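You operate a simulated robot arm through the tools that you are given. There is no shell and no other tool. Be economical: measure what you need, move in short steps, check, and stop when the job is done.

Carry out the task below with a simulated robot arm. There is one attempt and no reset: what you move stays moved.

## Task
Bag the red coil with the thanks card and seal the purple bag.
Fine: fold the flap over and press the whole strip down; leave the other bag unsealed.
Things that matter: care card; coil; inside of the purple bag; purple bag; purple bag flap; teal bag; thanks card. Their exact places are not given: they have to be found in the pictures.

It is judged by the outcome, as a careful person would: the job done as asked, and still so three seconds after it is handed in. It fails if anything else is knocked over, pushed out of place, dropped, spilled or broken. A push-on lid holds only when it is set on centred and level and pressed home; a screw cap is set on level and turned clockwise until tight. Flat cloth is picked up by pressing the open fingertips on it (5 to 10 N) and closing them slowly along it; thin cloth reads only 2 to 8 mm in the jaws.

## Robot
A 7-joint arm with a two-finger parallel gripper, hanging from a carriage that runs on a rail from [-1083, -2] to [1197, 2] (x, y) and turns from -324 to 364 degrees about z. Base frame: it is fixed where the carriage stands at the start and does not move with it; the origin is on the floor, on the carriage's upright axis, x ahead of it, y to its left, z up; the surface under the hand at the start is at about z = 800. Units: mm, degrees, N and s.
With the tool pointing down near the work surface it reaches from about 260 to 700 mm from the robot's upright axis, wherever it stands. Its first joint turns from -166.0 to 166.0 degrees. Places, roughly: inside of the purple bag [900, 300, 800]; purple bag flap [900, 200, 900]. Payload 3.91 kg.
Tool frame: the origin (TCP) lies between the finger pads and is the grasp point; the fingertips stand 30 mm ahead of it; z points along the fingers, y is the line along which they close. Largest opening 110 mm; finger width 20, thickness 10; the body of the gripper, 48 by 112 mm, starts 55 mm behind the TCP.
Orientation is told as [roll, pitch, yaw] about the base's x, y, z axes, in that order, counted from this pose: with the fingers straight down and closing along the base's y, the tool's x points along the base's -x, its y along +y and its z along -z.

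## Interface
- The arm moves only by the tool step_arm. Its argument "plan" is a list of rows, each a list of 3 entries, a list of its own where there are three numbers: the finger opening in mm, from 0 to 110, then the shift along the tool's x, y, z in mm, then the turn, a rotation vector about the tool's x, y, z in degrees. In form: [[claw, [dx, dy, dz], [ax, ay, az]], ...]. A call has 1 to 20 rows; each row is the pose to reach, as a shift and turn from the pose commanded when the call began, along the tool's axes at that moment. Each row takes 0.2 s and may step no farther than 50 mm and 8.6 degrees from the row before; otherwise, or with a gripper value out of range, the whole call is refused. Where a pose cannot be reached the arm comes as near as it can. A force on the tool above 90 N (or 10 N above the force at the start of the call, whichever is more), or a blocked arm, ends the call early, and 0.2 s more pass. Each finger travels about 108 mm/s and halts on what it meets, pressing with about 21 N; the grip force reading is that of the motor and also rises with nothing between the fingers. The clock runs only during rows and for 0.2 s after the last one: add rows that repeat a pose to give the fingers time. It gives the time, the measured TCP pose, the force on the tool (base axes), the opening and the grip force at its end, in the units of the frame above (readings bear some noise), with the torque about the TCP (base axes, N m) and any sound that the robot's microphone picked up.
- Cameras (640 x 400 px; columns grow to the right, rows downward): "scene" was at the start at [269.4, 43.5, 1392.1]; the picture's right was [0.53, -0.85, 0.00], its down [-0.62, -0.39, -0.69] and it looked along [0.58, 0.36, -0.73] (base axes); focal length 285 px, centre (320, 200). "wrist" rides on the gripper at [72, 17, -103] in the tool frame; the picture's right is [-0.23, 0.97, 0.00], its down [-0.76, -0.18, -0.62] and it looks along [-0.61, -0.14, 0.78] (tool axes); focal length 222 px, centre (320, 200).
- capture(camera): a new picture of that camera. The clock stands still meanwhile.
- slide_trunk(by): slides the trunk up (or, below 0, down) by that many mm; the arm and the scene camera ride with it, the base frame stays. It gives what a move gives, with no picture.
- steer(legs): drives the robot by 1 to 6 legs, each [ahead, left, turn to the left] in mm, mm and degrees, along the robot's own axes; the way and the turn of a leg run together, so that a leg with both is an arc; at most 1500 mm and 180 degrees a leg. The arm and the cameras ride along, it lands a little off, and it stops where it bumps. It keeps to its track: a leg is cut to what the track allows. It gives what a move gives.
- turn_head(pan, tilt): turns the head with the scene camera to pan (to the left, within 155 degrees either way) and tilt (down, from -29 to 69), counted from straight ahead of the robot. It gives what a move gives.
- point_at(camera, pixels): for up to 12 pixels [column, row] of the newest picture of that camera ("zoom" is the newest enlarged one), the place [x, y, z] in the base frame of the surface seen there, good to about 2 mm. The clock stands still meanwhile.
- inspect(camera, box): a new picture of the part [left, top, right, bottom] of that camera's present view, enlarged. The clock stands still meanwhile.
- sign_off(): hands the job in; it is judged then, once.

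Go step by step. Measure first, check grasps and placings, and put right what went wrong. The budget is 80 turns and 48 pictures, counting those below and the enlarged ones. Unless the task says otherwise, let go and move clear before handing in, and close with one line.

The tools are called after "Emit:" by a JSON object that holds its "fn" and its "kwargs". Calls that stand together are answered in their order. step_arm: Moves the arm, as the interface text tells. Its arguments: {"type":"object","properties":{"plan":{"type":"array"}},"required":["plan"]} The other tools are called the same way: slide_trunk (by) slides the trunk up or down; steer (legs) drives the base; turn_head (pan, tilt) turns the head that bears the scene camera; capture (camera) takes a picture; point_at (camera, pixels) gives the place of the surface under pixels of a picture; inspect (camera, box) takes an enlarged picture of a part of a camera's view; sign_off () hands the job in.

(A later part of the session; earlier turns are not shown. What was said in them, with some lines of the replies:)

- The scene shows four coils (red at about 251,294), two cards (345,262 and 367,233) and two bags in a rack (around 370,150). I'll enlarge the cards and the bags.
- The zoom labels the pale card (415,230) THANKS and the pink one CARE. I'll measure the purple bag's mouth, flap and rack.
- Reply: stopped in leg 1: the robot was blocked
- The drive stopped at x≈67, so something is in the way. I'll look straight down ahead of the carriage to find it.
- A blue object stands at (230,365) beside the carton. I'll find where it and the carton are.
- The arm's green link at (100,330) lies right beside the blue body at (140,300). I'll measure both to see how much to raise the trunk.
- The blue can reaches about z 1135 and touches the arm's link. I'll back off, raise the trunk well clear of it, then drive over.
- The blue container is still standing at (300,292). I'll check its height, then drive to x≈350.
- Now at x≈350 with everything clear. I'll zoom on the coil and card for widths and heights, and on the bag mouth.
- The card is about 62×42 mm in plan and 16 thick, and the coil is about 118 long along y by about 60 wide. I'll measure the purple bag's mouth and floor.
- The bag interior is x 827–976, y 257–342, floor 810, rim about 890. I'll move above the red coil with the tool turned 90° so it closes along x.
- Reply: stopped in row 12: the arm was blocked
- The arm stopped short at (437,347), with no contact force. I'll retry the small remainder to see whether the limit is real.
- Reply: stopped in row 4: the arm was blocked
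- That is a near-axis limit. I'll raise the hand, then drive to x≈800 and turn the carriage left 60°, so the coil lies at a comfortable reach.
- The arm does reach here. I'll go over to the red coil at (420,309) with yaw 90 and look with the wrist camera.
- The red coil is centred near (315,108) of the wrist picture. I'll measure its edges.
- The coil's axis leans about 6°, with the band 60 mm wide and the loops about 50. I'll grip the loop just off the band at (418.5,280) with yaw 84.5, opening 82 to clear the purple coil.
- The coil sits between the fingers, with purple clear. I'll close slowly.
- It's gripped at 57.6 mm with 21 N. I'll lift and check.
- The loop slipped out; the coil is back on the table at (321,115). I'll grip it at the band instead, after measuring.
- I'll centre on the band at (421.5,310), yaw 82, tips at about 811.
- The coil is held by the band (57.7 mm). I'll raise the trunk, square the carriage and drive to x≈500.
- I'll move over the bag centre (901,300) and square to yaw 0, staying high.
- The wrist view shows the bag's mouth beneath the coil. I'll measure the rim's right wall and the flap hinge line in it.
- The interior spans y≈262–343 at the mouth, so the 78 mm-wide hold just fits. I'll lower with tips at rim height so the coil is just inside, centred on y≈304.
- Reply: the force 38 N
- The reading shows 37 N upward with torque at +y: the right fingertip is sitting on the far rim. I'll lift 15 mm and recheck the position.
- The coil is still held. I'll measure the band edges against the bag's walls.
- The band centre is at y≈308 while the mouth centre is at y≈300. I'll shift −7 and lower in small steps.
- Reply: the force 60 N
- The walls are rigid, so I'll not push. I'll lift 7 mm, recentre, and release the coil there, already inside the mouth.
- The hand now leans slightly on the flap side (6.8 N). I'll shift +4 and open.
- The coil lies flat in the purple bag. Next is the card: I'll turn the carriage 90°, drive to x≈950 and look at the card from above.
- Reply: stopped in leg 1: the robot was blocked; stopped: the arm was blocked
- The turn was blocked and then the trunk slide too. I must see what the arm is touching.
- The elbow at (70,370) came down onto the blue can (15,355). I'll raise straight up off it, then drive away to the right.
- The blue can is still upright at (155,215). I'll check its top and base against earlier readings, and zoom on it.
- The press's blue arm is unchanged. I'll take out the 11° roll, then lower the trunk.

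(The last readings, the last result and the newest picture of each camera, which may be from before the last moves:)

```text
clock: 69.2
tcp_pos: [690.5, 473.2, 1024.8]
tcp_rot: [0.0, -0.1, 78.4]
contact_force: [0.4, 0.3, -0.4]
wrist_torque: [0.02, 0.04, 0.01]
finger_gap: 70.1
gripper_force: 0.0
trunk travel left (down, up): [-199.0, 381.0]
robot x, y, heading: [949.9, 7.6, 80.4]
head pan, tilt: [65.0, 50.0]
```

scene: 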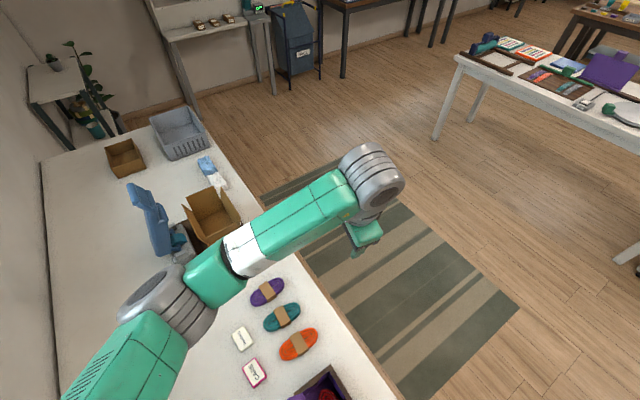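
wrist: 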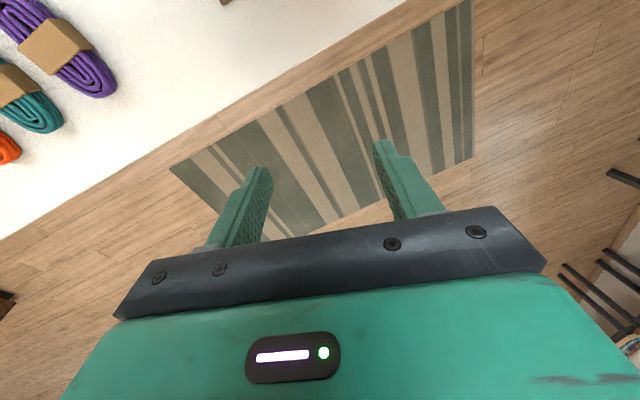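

Now over the card, turning to about yaw 196.

Emit:
{"fn": "step_arm", "kwargs": {"plan": [[70, [20.1, 1.5, 4], [0, 0, -7.84]], [70, [40.2, 2.9, 8], [0, 0, -15.7]], [70, [60.3, 4.4, 12], [0, 0, -23.5]], [70, [80.4, 5.8, 16], [0, 0, -31.4]], [70, [100.5, 7.3, 20], [0, 0, -39.2]], [70, [120.6, 8.7, 24], [0, 0, -47]], [70, [140.7, 10.2, 28], [0, 0, -54.9]], [70, [160.8, 11.6, 32], [0, 0, -62.7]], [70, [180.9, 13.1, 36], [0, 0, -70.6]], [70, [201, 14.5, 40], [0, 0, -78.4]], [70, [221.1, 16, 44], [0, 0, -86.2]], [70, [241.2, 17.4, 48], [0, 0, -94.1]], [70, [261.3, 18.9, 52], [0, 0, -101.9]], [70, [281.4, 20.3, 56], [0, 0, -109.8]], [70, [301.5, 21.8, 60], [0, 0, -117.6]], [70, [301.5, 21.8, 60], [0, 0, -117.6]], [70, [301.5, 21.8, 60], [0, 0, -117.6]]]}}

Emit:
{"fn": "capture", "kwargs": {"camera": "wrist"}}

```text
clock: 72.8
tcp_pos: [606.3, 180.8, 965.5]
tcp_rot: [0.1, 0.0, -164.0]
contact_force: [-0.2, 0.0, 0.0]
wrist_torque: [0.01, 0.02, 0.04]
finger_gap: 70.0
gripper_force: 0.0
trunk travel left (down, up): [-199.0, 381.0]
robot x, y, heading: [953.8, -1.6, 80.8]
head pan, tilt: [65.0, 50.0]
```

```text
17 pictures are left
```

wrist: 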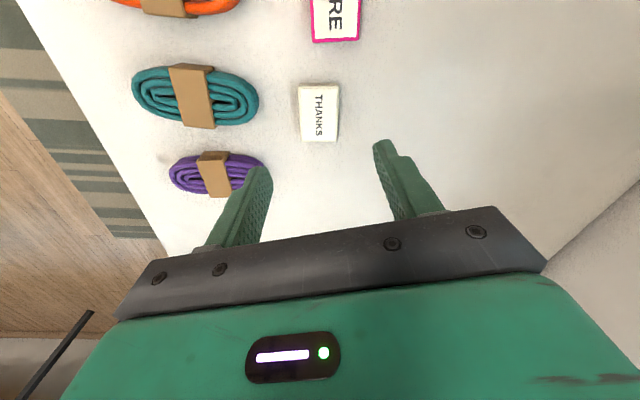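

The THANKS card is at (318,112), nearly square to the fingers. I'll measure its corners.

Emit:
{"fn": "point_at", "kwargs": {"camera": "wrist", "pixels": [[301, 90], [337, 88], [335, 138], [304, 139], [318, 112], [320, 88], [319, 139]]}}

```text
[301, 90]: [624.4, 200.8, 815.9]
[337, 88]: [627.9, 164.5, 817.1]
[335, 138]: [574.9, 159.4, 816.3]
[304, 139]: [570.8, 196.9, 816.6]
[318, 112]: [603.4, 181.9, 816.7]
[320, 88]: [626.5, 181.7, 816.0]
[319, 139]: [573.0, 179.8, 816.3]
```

The card is 57×40 mm, centred at (599.5,180.4), yaw about 5°. I'll align, descend and close.

Emit:
{"fn": "step_arm", "kwargs": {"plan": [[70, [-3, -1, 30], [0, 0, 5.5]], [70, [-6.6, -1.5, 60], [0, 0, 11]], [70, [-6.6, -1.5, 90], [0, 0, 11]], [70, [-6.6, -1.5, 115], [0, 0, 11]], [70, [-6.6, -1.5, 129], [0, 0, 11]], [70, [-6.6, -1.5, 129], [0, 0, 11]], [56, [-6.6, -1.5, 129], [0, 0, 11]], [48, [-6.6, -1.5, 129], [0, 0, 11]], [40, [-6.6, -1.5, 129], [0, 0, 11]], [32, [-6.6, -1.5, 129], [0, 0, 11]], [32, [-6.6, -1.5, 129], [0, 0, 11]]]}}

Emit:
{"fn": "step_arm", "kwargs": {"plan": [[30, [0, 0, -5], [0, 0, 0]], [30, [0, 0, -20], [0, 0, 0]], [30, [0, 0, -50], [0, 0, 0]], [30, [0, 0, -90], [0, 0, 0]], [30, [0, 0, -130], [0, 0, 0]]]}}

Emit:
{"fn": "capture", "kwargs": {"camera": "wrist"}}

```text
clock: 75.2
tcp_pos: [601.3, 180.9, 836.1]
tcp_rot: [0.0, 0.0, -174.9]
contact_force: [0.8, 0.3, -0.2]
wrist_torque: [0.0, 0.02, -0.01]
finger_gap: 42.5
gripper_force: 21.1
trunk travel left (down, up): [-199.0, 381.0]
robot x, y, heading: [954.5, 1.3, 80.8]
head pan, tilt: [65.0, 50.0]
```

```text
clock: 76.3
tcp_pos: [600.6, 181.0, 966.4]
tcp_rot: [0.1, 0.0, -175.0]
contact_force: [0.3, -0.2, -0.1]
wrist_torque: [-0.01, 0.04, 0.01]
finger_gap: 42.7
gripper_force: 20.6
trunk travel left (down, up): [-199.0, 381.0]
robot x, y, heading: [951.6, -1.4, 80.7]
head pan, tilt: [65.0, 50.0]
```

```text
16 pictures are left
```

wrist: 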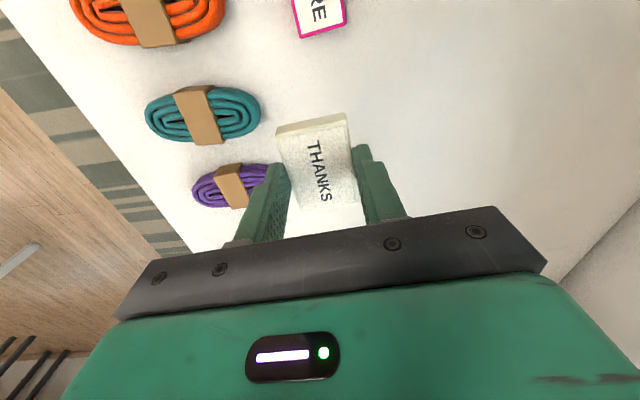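

The card is held at 42.7 mm. I'll raise, drive to x≈1185, then bring it over the bag.

Emit:
{"fn": "slide_trunk", "kwargs": {"by": 120}}

Emit:
{"fn": "steer", "kwargs": {"legs": [[37.8, -231, 0]]}}

```text
clock: 77.8
tcp_pos: [603.0, 180.9, 1082.6]
tcp_rot: [0.0, 0.0, -174.9]
contact_force: [-1.0, 0.2, 0.2]
wrist_torque: [0.0, 0.0, 0.0]
finger_gap: 42.8
gripper_force: 20.8
trunk travel left (down, up): [-319.0, 261.0]
robot x, y, heading: [951.4, 0.2, 80.6]
head pan, tilt: [65.0, 50.0]
```

```text
clock: 79.6
tcp_pos: [830.4, 180.8, 1084.8]
tcp_rot: [0.1, 0.0, -174.8]
contact_force: [0.3, -0.3, 0.5]
wrist_torque: [0.04, 0.04, 0.02]
finger_gap: 42.6
gripper_force: 21.1
trunk travel left (down, up): [-319.0, 261.0]
robot x, y, heading: [1180.3, 3.5, 80.7]
head pan, tilt: [65.0, 50.0]
```

Emit:
{"fn": "step_arm", "kwargs": {"plan": [[30, [20, -29, 0], [0, 0, 1.3]], [30, [40, -58, 0], [0, 0, 2.6]], [30, [61, -86, 0], [0, 0, 3.9]], [30, [81.4, -115.3, 0], [0, 0, 5.2]], [30, [81.4, -115.3, 0], [0, 0, 5.2]], [30, [81.4, -115.3, 0], [0, 0, 5.2]]]}}

Emit:
{"fn": "slide_trunk", "kwargs": {"by": -110}}

Emit:
{"fn": "capture", "kwargs": {"camera": "wrist"}}

```text
clock: 81.0
tcp_pos: [901.1, 303.2, 1087.2]
tcp_rot: [0.1, 0.0, 180.0]
contact_force: [-0.3, -1.1, 0.2]
wrist_torque: [0.03, 0.02, -0.01]
finger_gap: 42.5
gripper_force: 20.5
trunk travel left (down, up): [-319.0, 261.0]
robot x, y, heading: [1184.0, 2.9, 80.6]
head pan, tilt: [65.0, 50.0]
```

```text
clock: 82.4
tcp_pos: [900.8, 302.7, 975.8]
tcp_rot: [0.0, 0.0, 180.0]
contact_force: [0.4, -0.2, -0.1]
wrist_torque: [-0.02, 0.0, -0.04]
finger_gap: 42.7
gripper_force: 21.1
trunk travel left (down, up): [-209.0, 371.0]
robot x, y, heading: [1185.0, 3.9, 80.9]
head pan, tilt: [65.0, 50.0]
```

```text
15 pictures are left
```

wrist: 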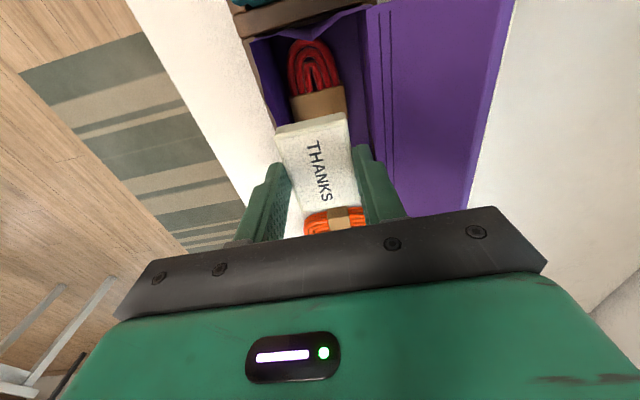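

The card is above the coil in the bag. I'll lower with tips at 860 and y≈306, checking the force.

Emit:
{"fn": "step_arm", "kwargs": {"plan": [[30, [0, -3.5, 20], [0, 0, 0]], [30, [0, -3.5, 40], [0, 0, 0]], [30, [0, -3.5, 55], [0, 0, 0]], [30, [0, -3.5, 68], [0, 0, 0]], [30, [0, -3.5, 78], [0, 0, 0]], [30, [0, -3.5, 86], [0, 0, 0]], [30, [0, -3.5, 86], [0, 0, 0]]]}}

```text
clock: 84.0
tcp_pos: [900.2, 308.5, 896.5]
tcp_rot: [-0.8, -0.4, 179.9]
contact_force: [8.5, -8.9, 59.8]
wrist_torque: [1.62, -0.12, -0.25]
finger_gap: 42.7
gripper_force: 21.2
trunk travel left (down, up): [-209.0, 371.0]
robot x, y, heading: [1184.9, 1.9, 80.7]
head pan, tilt: [65.0, 50.0]
stopped in row 7: the force on the tool passed its limit at 92 N (the readings are from after the stop); the commanded pose is now the measured one
```

The right finger's outer edge is touching the far wall (torque puts it near y≈340). The card is only about 18 mm above the coil, so I'll back up 5 mm, shift off the wall, and let go.

Emit:
{"fn": "step_arm", "kwargs": {"plan": [[30, [0, 0, -5], [0, 0, 0]], [30, [0, 6, -5], [0, 0, 0]], [30, [0, 6, -5], [0, 0, 0]]]}}

Emit:
{"fn": "capture", "kwargs": {"camera": "wrist"}}

```text
clock: 84.8
tcp_pos: [900.3, 303.0, 898.3]
tcp_rot: [-0.4, -0.1, 179.8]
contact_force: [-1.6, 7.6, 15.9]
wrist_torque: [0.5, -0.06, 0.07]
finger_gap: 42.6
gripper_force: 20.8
trunk travel left (down, up): [-209.0, 371.0]
robot x, y, heading: [1180.0, 1.3, 80.8]
head pan, tilt: [65.0, 50.0]
```

```text
14 pictures are left
```

wrist: 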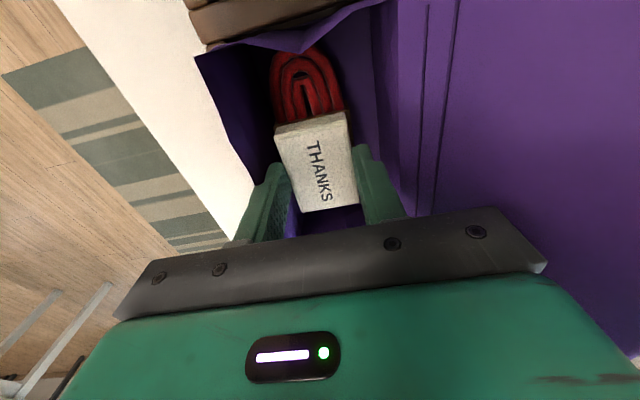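

The card is inside the bag over the coil. I'll open a little and rise.

Emit:
{"fn": "step_arm", "kwargs": {"plan": [[30, [0, 0, -4], [0, 0, 0]], [50, [0, 0, -4], [0, 0, 0]], [52, [0, 0, -4], [0, 0, 0]], [52, [0, 0, -10], [0, 0, 0]], [52, [0, 0, -30], [0, 0, 0]], [52, [0, 0, -70], [0, 0, 0]], [52, [0, 0, -110], [0, 0, 0]], [52, [0, 0, -150], [0, 0, 0]]]}}

Emit:
{"fn": "capture", "kwargs": {"camera": "wrist"}}

```text
clock: 86.6
tcp_pos: [900.7, 299.4, 1047.9]
tcp_rot: [-0.2, -0.2, 179.8]
contact_force: [-0.8, -0.1, -0.4]
wrist_torque: [0.02, 0.04, 0.0]
finger_gap: 51.9
gripper_force: 0.1
trunk travel left (down, up): [-209.0, 371.0]
robot x, y, heading: [1181.0, 1.5, 80.9]
head pan, tilt: [65.0, 50.0]
```

```text
13 pictures are left
```

wrist: 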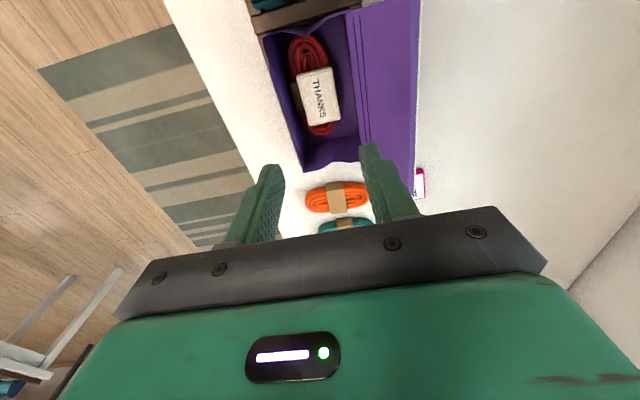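

Card and coil are both in the bag. Now I'll measure the flap's present lean and the far rim.

Emit:
{"fn": "point_at", "kwargs": {"camera": "wrist", "pixels": [[358, 30], [418, 8], [366, 130], [408, 180], [385, 60], [412, 80], [270, 40], [305, 170], [318, 95], [283, 90], [372, 90], [395, 100]]}}

Emit:
{"fn": "inspect", "kwargs": {"camera": "wrist", "box": [240, 0, 440, 200]}}

```text
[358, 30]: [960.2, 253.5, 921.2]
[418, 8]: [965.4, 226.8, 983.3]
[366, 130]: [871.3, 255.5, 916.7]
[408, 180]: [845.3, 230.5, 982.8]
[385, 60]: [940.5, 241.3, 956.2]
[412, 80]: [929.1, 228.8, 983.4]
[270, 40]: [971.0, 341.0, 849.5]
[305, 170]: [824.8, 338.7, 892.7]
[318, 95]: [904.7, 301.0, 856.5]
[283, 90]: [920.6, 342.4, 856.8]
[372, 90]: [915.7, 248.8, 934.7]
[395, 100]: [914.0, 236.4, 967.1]
```

```text
2.00 times, centred on (340, 100) of wrist
```

zoom: 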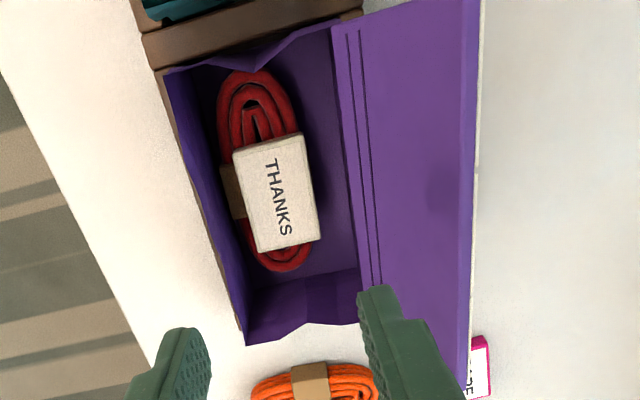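

The flap is hinged near (y 257, z 900), with its edge at (y 229, z 983). I'll close the fingers, go behind it at y≈185, and lower the tips to about 945.

Emit:
{"fn": "step_arm", "kwargs": {"plan": [[20, [0, 40, 0], [0, 0, 0]], [0, [0, 80, 0], [0, 0, 0]], [0, [0, 115, 0], [0, 0, 0]], [0, [0, 115, 0], [0, 0, 0]], [0, [0, 115, 35], [0, 0, 0]], [0, [0, 115, 72], [0, 0, 0]], [0, [0, 115, 72], [0, 0, 0]]]}}

```text
clock: 88.2
tcp_pos: [901.4, 185.4, 976.2]
tcp_rot: [-0.4, -0.2, 179.9]
contact_force: [-1.0, -0.5, 0.3]
wrist_torque: [-0.01, 0.02, 0.0]
finger_gap: 0.0
gripper_force: 21.0
trunk travel left (down, up): [-209.0, 371.0]
robot x, y, heading: [1180.2, 1.5, 80.9]
head pan, tilt: [65.0, 50.0]
```

Pushing the flap toward +y now.

Emit:
{"fn": "step_arm", "kwargs": {"plan": [[0, [0, -15, 0], [0, 0, 0]], [0, [0, -30, 0], [0, 0, 0]], [0, [0, -40, 0], [0, 0, 0]], [0, [0, -50, 0], [0, 0, 0]], [0, [0, -60, 0], [0, 0, 0]], [0, [0, -70, 0], [0, 0, 0]], [0, [0, -80, 0], [0, 0, 0]], [0, [0, -90, 0], [0, 0, 0]], [0, [0, -100, -2], [0, 0, 0]]]}}

Emit:
{"fn": "turn_head", "kwargs": {"pan": 25, "tilt": 60}}

Emit:
{"fn": "capture", "kwargs": {"camera": "scene"}}

```text
clock: 90.2
tcp_pos: [901.0, 285.2, 978.7]
tcp_rot: [-0.4, -0.3, 179.8]
contact_force: [-0.1, 0.0, -0.2]
wrist_torque: [0.02, -0.03, -0.01]
finger_gap: 0.0
gripper_force: 21.0
trunk travel left (down, up): [-209.0, 371.0]
robot x, y, heading: [1180.8, 5.3, 80.7]
head pan, tilt: [65.0, 50.0]
```

```text
clock: 91.3
tcp_pos: [901.6, 283.9, 977.9]
tcp_rot: [-0.4, -0.2, 179.9]
contact_force: [0.0, -0.3, -0.4]
wrist_torque: [-0.01, 0.01, 0.01]
finger_gap: 0.0
gripper_force: 20.7
trunk travel left (down, up): [-209.0, 371.0]
robot x, y, heading: [1183.2, -0.3, 80.6]
head pan, tilt: [25.0, 60.0]
```

```text
11 pictures are left
```

scene: 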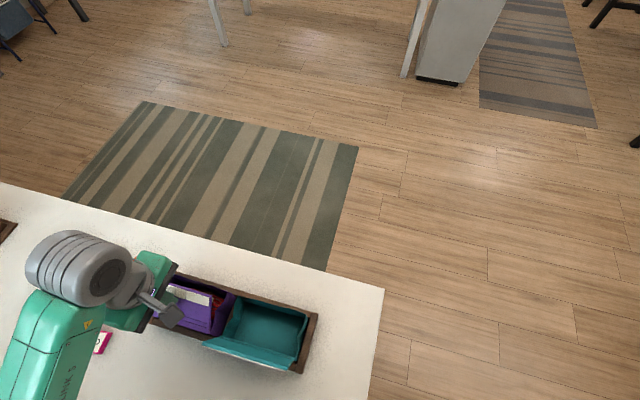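

The flap is past vertical with the strip (200,300) facing up. I'll carry on in an arc down onto the far rim.

Emit:
{"fn": "step_arm", "kwargs": {"plan": [[0, [0, -10, 4], [0, 0, 0]], [0, [0, -19, 9], [0, 0, 0]], [0, [0, -26, 15], [0, 0, 0]], [0, [0, -33, 22], [0, 0, 0]], [0, [0, -39, 31], [0, 0, 0]], [0, [0, -44, 41], [0, 0, 0]], [0, [0, -46, 46], [0, 0, 0]], [0, [0, -46, 46], [0, 0, 0]]]}}

Emit:
{"fn": "capture", "kwargs": {"camera": "wrist"}}

Emit:
{"fn": "inspect", "kwargs": {"camera": "scene", "box": [100, 230, 340, 390]}}

```text
clock: 93.1
tcp_pos: [899.7, 331.3, 933.6]
tcp_rot: [-0.3, -0.2, 179.8]
contact_force: [0.3, -2.2, 7.0]
wrist_torque: [-0.06, -0.01, -0.03]
finger_gap: 0.3
gripper_force: 20.5
trunk travel left (down, up): [-209.0, 371.0]
robot x, y, heading: [1180.6, -3.6, 80.9]
head pan, tilt: [25.0, 60.0]
```

```text
10 pictures are left
```

wrist: 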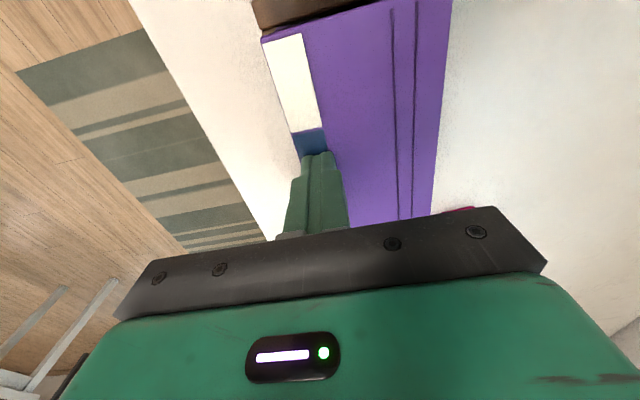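

```text
2.50 times, centred on (220, 310) of scene
```

zoom: 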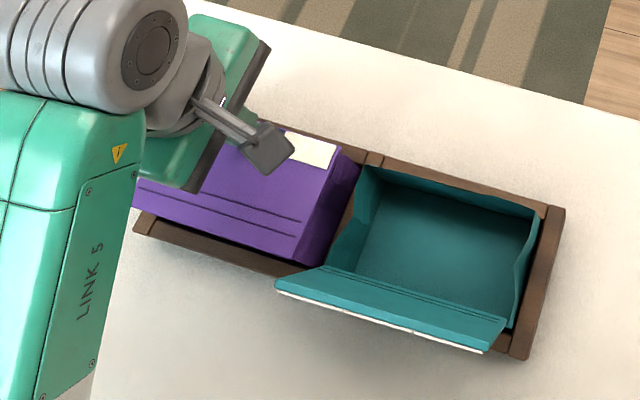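

The flap lies closed, and the strip turns blue where pressed (310,140). I'll measure the strip's extent.

Emit:
{"fn": "point_at", "kwargs": {"camera": "wrist", "pixels": [[266, 42], [300, 36], [293, 130], [318, 125], [297, 150], [325, 138], [280, 80], [308, 75]]}}

```text
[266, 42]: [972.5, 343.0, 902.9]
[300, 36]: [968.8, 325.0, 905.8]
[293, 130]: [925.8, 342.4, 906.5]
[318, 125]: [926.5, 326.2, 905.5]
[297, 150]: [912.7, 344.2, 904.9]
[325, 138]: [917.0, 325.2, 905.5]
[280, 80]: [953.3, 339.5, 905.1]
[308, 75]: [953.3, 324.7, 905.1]
```

The strip runs x≈830–970 at y 325–343. I'll press spot by spot toward +x at y≈334.

Emit:
{"fn": "step_arm", "kwargs": {"plan": [[0, [0, -2.5, 4], [0, 0, 0]], [0, [0, -2.5, 4], [0, 0, 0]], [0, [10, -2.5, -6], [0, 0, 0]], [0, [18, -2.5, 0], [0, 0, 0]], [0, [18, -2.5, 4], [0, 0, 0]], [0, [18, -2.5, 4], [0, 0, 0]], [0, [28, -2.5, -6], [0, 0, 0]], [0, [36, -2.5, 0], [0, 0, 0]], [0, [36, -2.5, 4], [0, 0, 0]], [0, [36, -2.5, 4], [0, 0, 0]], [0, [44, -2.5, -6], [0, 0, 0]], [0, [52, -2.5, 0], [0, 0, 0]], [0, [52, -2.5, 4], [0, 0, 0]], [0, [52, -2.5, 4], [0, 0, 0]], [0, [58, -2.5, -6], [0, 0, 0]], [0, [64, -2.5, 0], [0, 0, 0]], [0, [64, -2.5, 4], [0, 0, 0]], [0, [64, -2.5, 4], [0, 0, 0]]]}}

Emit:
{"fn": "inspect", "kwargs": {"camera": "scene", "box": [100, 230, 340, 390]}}

```text
clock: 96.9
tcp_pos: [965.3, 332.6, 929.5]
tcp_rot: [-0.5, -0.3, 179.9]
contact_force: [0.9, -11.4, 47.6]
wrist_torque: [-0.48, -0.1, 0.1]
finger_gap: 0.0
gripper_force: 20.7
trunk travel left (down, up): [-209.0, 371.0]
robot x, y, heading: [1184.0, 2.3, 81.1]
head pan, tilt: [25.0, 60.0]
```

```text
2.50 times, centred on (220, 310) of scene
```

zoom: 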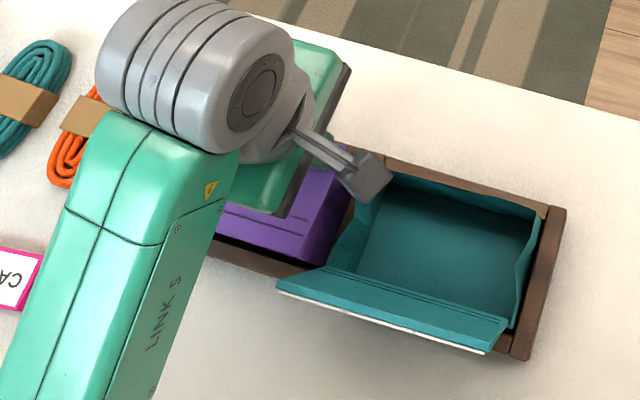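

Firm press (48 N) at the +x end. Now the −x half.

Emit:
{"fn": "step_arm", "kwargs": {"plan": [[0, [0, 0, -12], [0, 0, 0]], [0, [-40, 0, -12], [0, 0, 0]], [0, [-83, 0, -12], [0, 0, 0]], [0, [-83, 0, -4], [0, 0, 0]], [0, [-83, 0, -1], [0, 0, 0]], [0, [-83, 0, -1], [0, 0, 0]], [0, [-92, 0, -10], [0, 0, 0]], [0, [-101, 0, -4], [0, 0, 0]], [0, [-101, 0, -1], [0, 0, 0]], [0, [-101, 0, -1], [0, 0, 0]], [0, [-110, 0, -10], [0, 0, 0]], [0, [-119, 0, -4], [0, 0, 0]], [0, [-119, 0, -1], [0, 0, 0]], [0, [-119, 0, -1], [0, 0, 0]], [0, [-124, 0, -10], [0, 0, 0]], [0, [-130, 0, -4], [0, 0, 0]], [0, [-130, 0, -1], [0, 0, 0]], [0, [-130, 0, -1], [0, 0, 0]]]}}

Emit:
{"fn": "step_arm", "kwargs": {"plan": [[0, [0, 0, -15], [0, 0, 0]], [0, [0, 0, -50], [0, 0, 0]], [0, [0, 0, -90], [0, 0, 0]], [0, [0, 0, -120], [0, 0, 0]]]}}

Emit:
{"fn": "capture", "kwargs": {"camera": "wrist"}}

```text
clock: 100.7
tcp_pos: [835.9, 334.2, 929.4]
tcp_rot: [-0.5, -0.2, 179.8]
contact_force: [10.9, -7.4, 35.2]
wrist_torque: [-0.28, -0.43, -0.02]
finger_gap: 0.0
gripper_force: 21.6
trunk travel left (down, up): [-209.0, 371.0]
robot x, y, heading: [1182.3, 4.1, 80.8]
head pan, tilt: [25.0, 60.0]
```

```text
clock: 101.7
tcp_pos: [837.7, 331.0, 1048.6]
tcp_rot: [-0.4, -0.2, 179.9]
contact_force: [0.4, -0.3, -0.5]
wrist_torque: [0.01, 0.02, 0.01]
finger_gap: 0.1
gripper_force: 21.0
trunk travel left (down, up): [-209.0, 371.0]
robot x, y, heading: [1184.5, 2.2, 80.8]
head pan, tilt: [25.0, 60.0]
```

```text
7 pictures are left
```

wrist: 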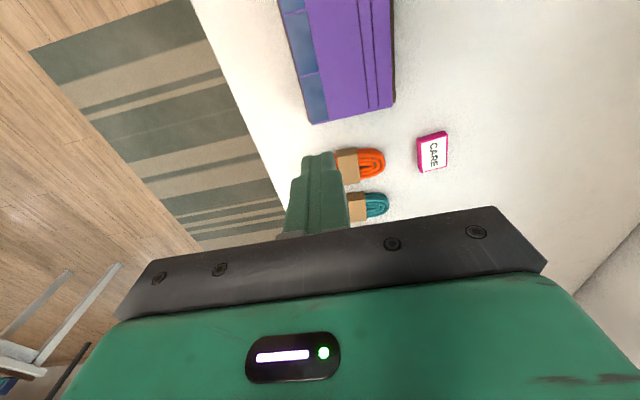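

The strip shows blue along the visible part (303,60). I'll rise clear and check the whole from the scene camera.

Emit:
{"fn": "slide_trunk", "kwargs": {"by": 150}}

Emit:
{"fn": "step_arm", "kwargs": {"plan": [[0, [-40, 0, 0], [0, 0, 0]], [0, [-80, 0, 0], [0, 0, 0]], [0, [-120, 0, 0], [0, 0, 0]], [0, [-120, 0, 0], [0, 0, 0]]]}}

Emit:
{"fn": "inspect", "kwargs": {"camera": "scene", "box": [60, 210, 340, 400]}}

Emit:
{"fn": "capture", "kwargs": {"camera": "wrist"}}

```text
clock: 103.5
tcp_pos: [837.9, 332.5, 1198.0]
tcp_rot: [-0.4, -0.3, 179.9]
contact_force: [0.0, 0.0, 0.4]
wrist_torque: [0.02, -0.03, -0.01]
finger_gap: 0.0
gripper_force: 20.8
trunk travel left (down, up): [-359.0, 221.0]
robot x, y, heading: [1182.7, 2.3, 81.0]
head pan, tilt: [25.0, 60.0]
```

```text
clock: 104.5
tcp_pos: [715.3, 333.1, 1199.2]
tcp_rot: [-0.3, -0.1, 179.8]
contact_force: [0.5, 0.8, 0.6]
wrist_torque: [-0.01, 0.04, -0.01]
finger_gap: 0.1
gripper_force: 20.8
trunk travel left (down, up): [-359.0, 221.0]
robot x, y, heading: [1179.1, 1.1, 80.5]
head pan, tilt: [25.0, 60.0]
```

```text
2.11 times, centred on (200, 305) of scene
```

zoom: 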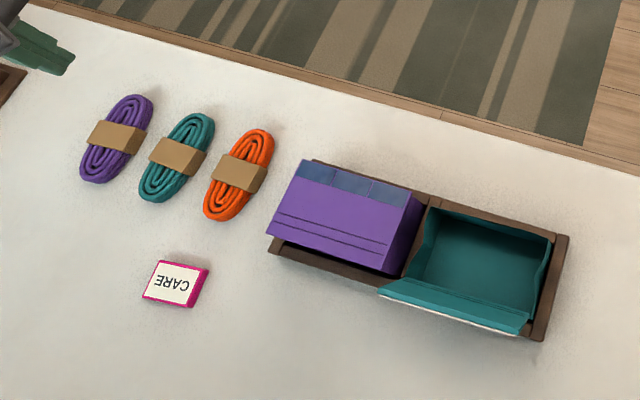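

```text
5 pictures are left
```

wrist: 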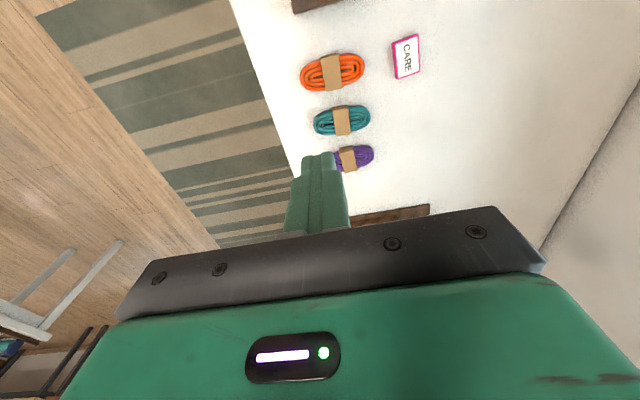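

All three strip segments are blue at (345,180), the purple flap is flat, the teal bag is still open, and the other items are in place. I'll hand it in.

Emit:
{"fn": "sign_off", "kwargs": {}}

```text
The job is handed in.
```

The red coil and the thanks card are in the purple bag with its flap folded and the whole strip pressed down; the teal bag is open, and though the arm bumped the blue press twice, it looked unmoved and nothing fell.
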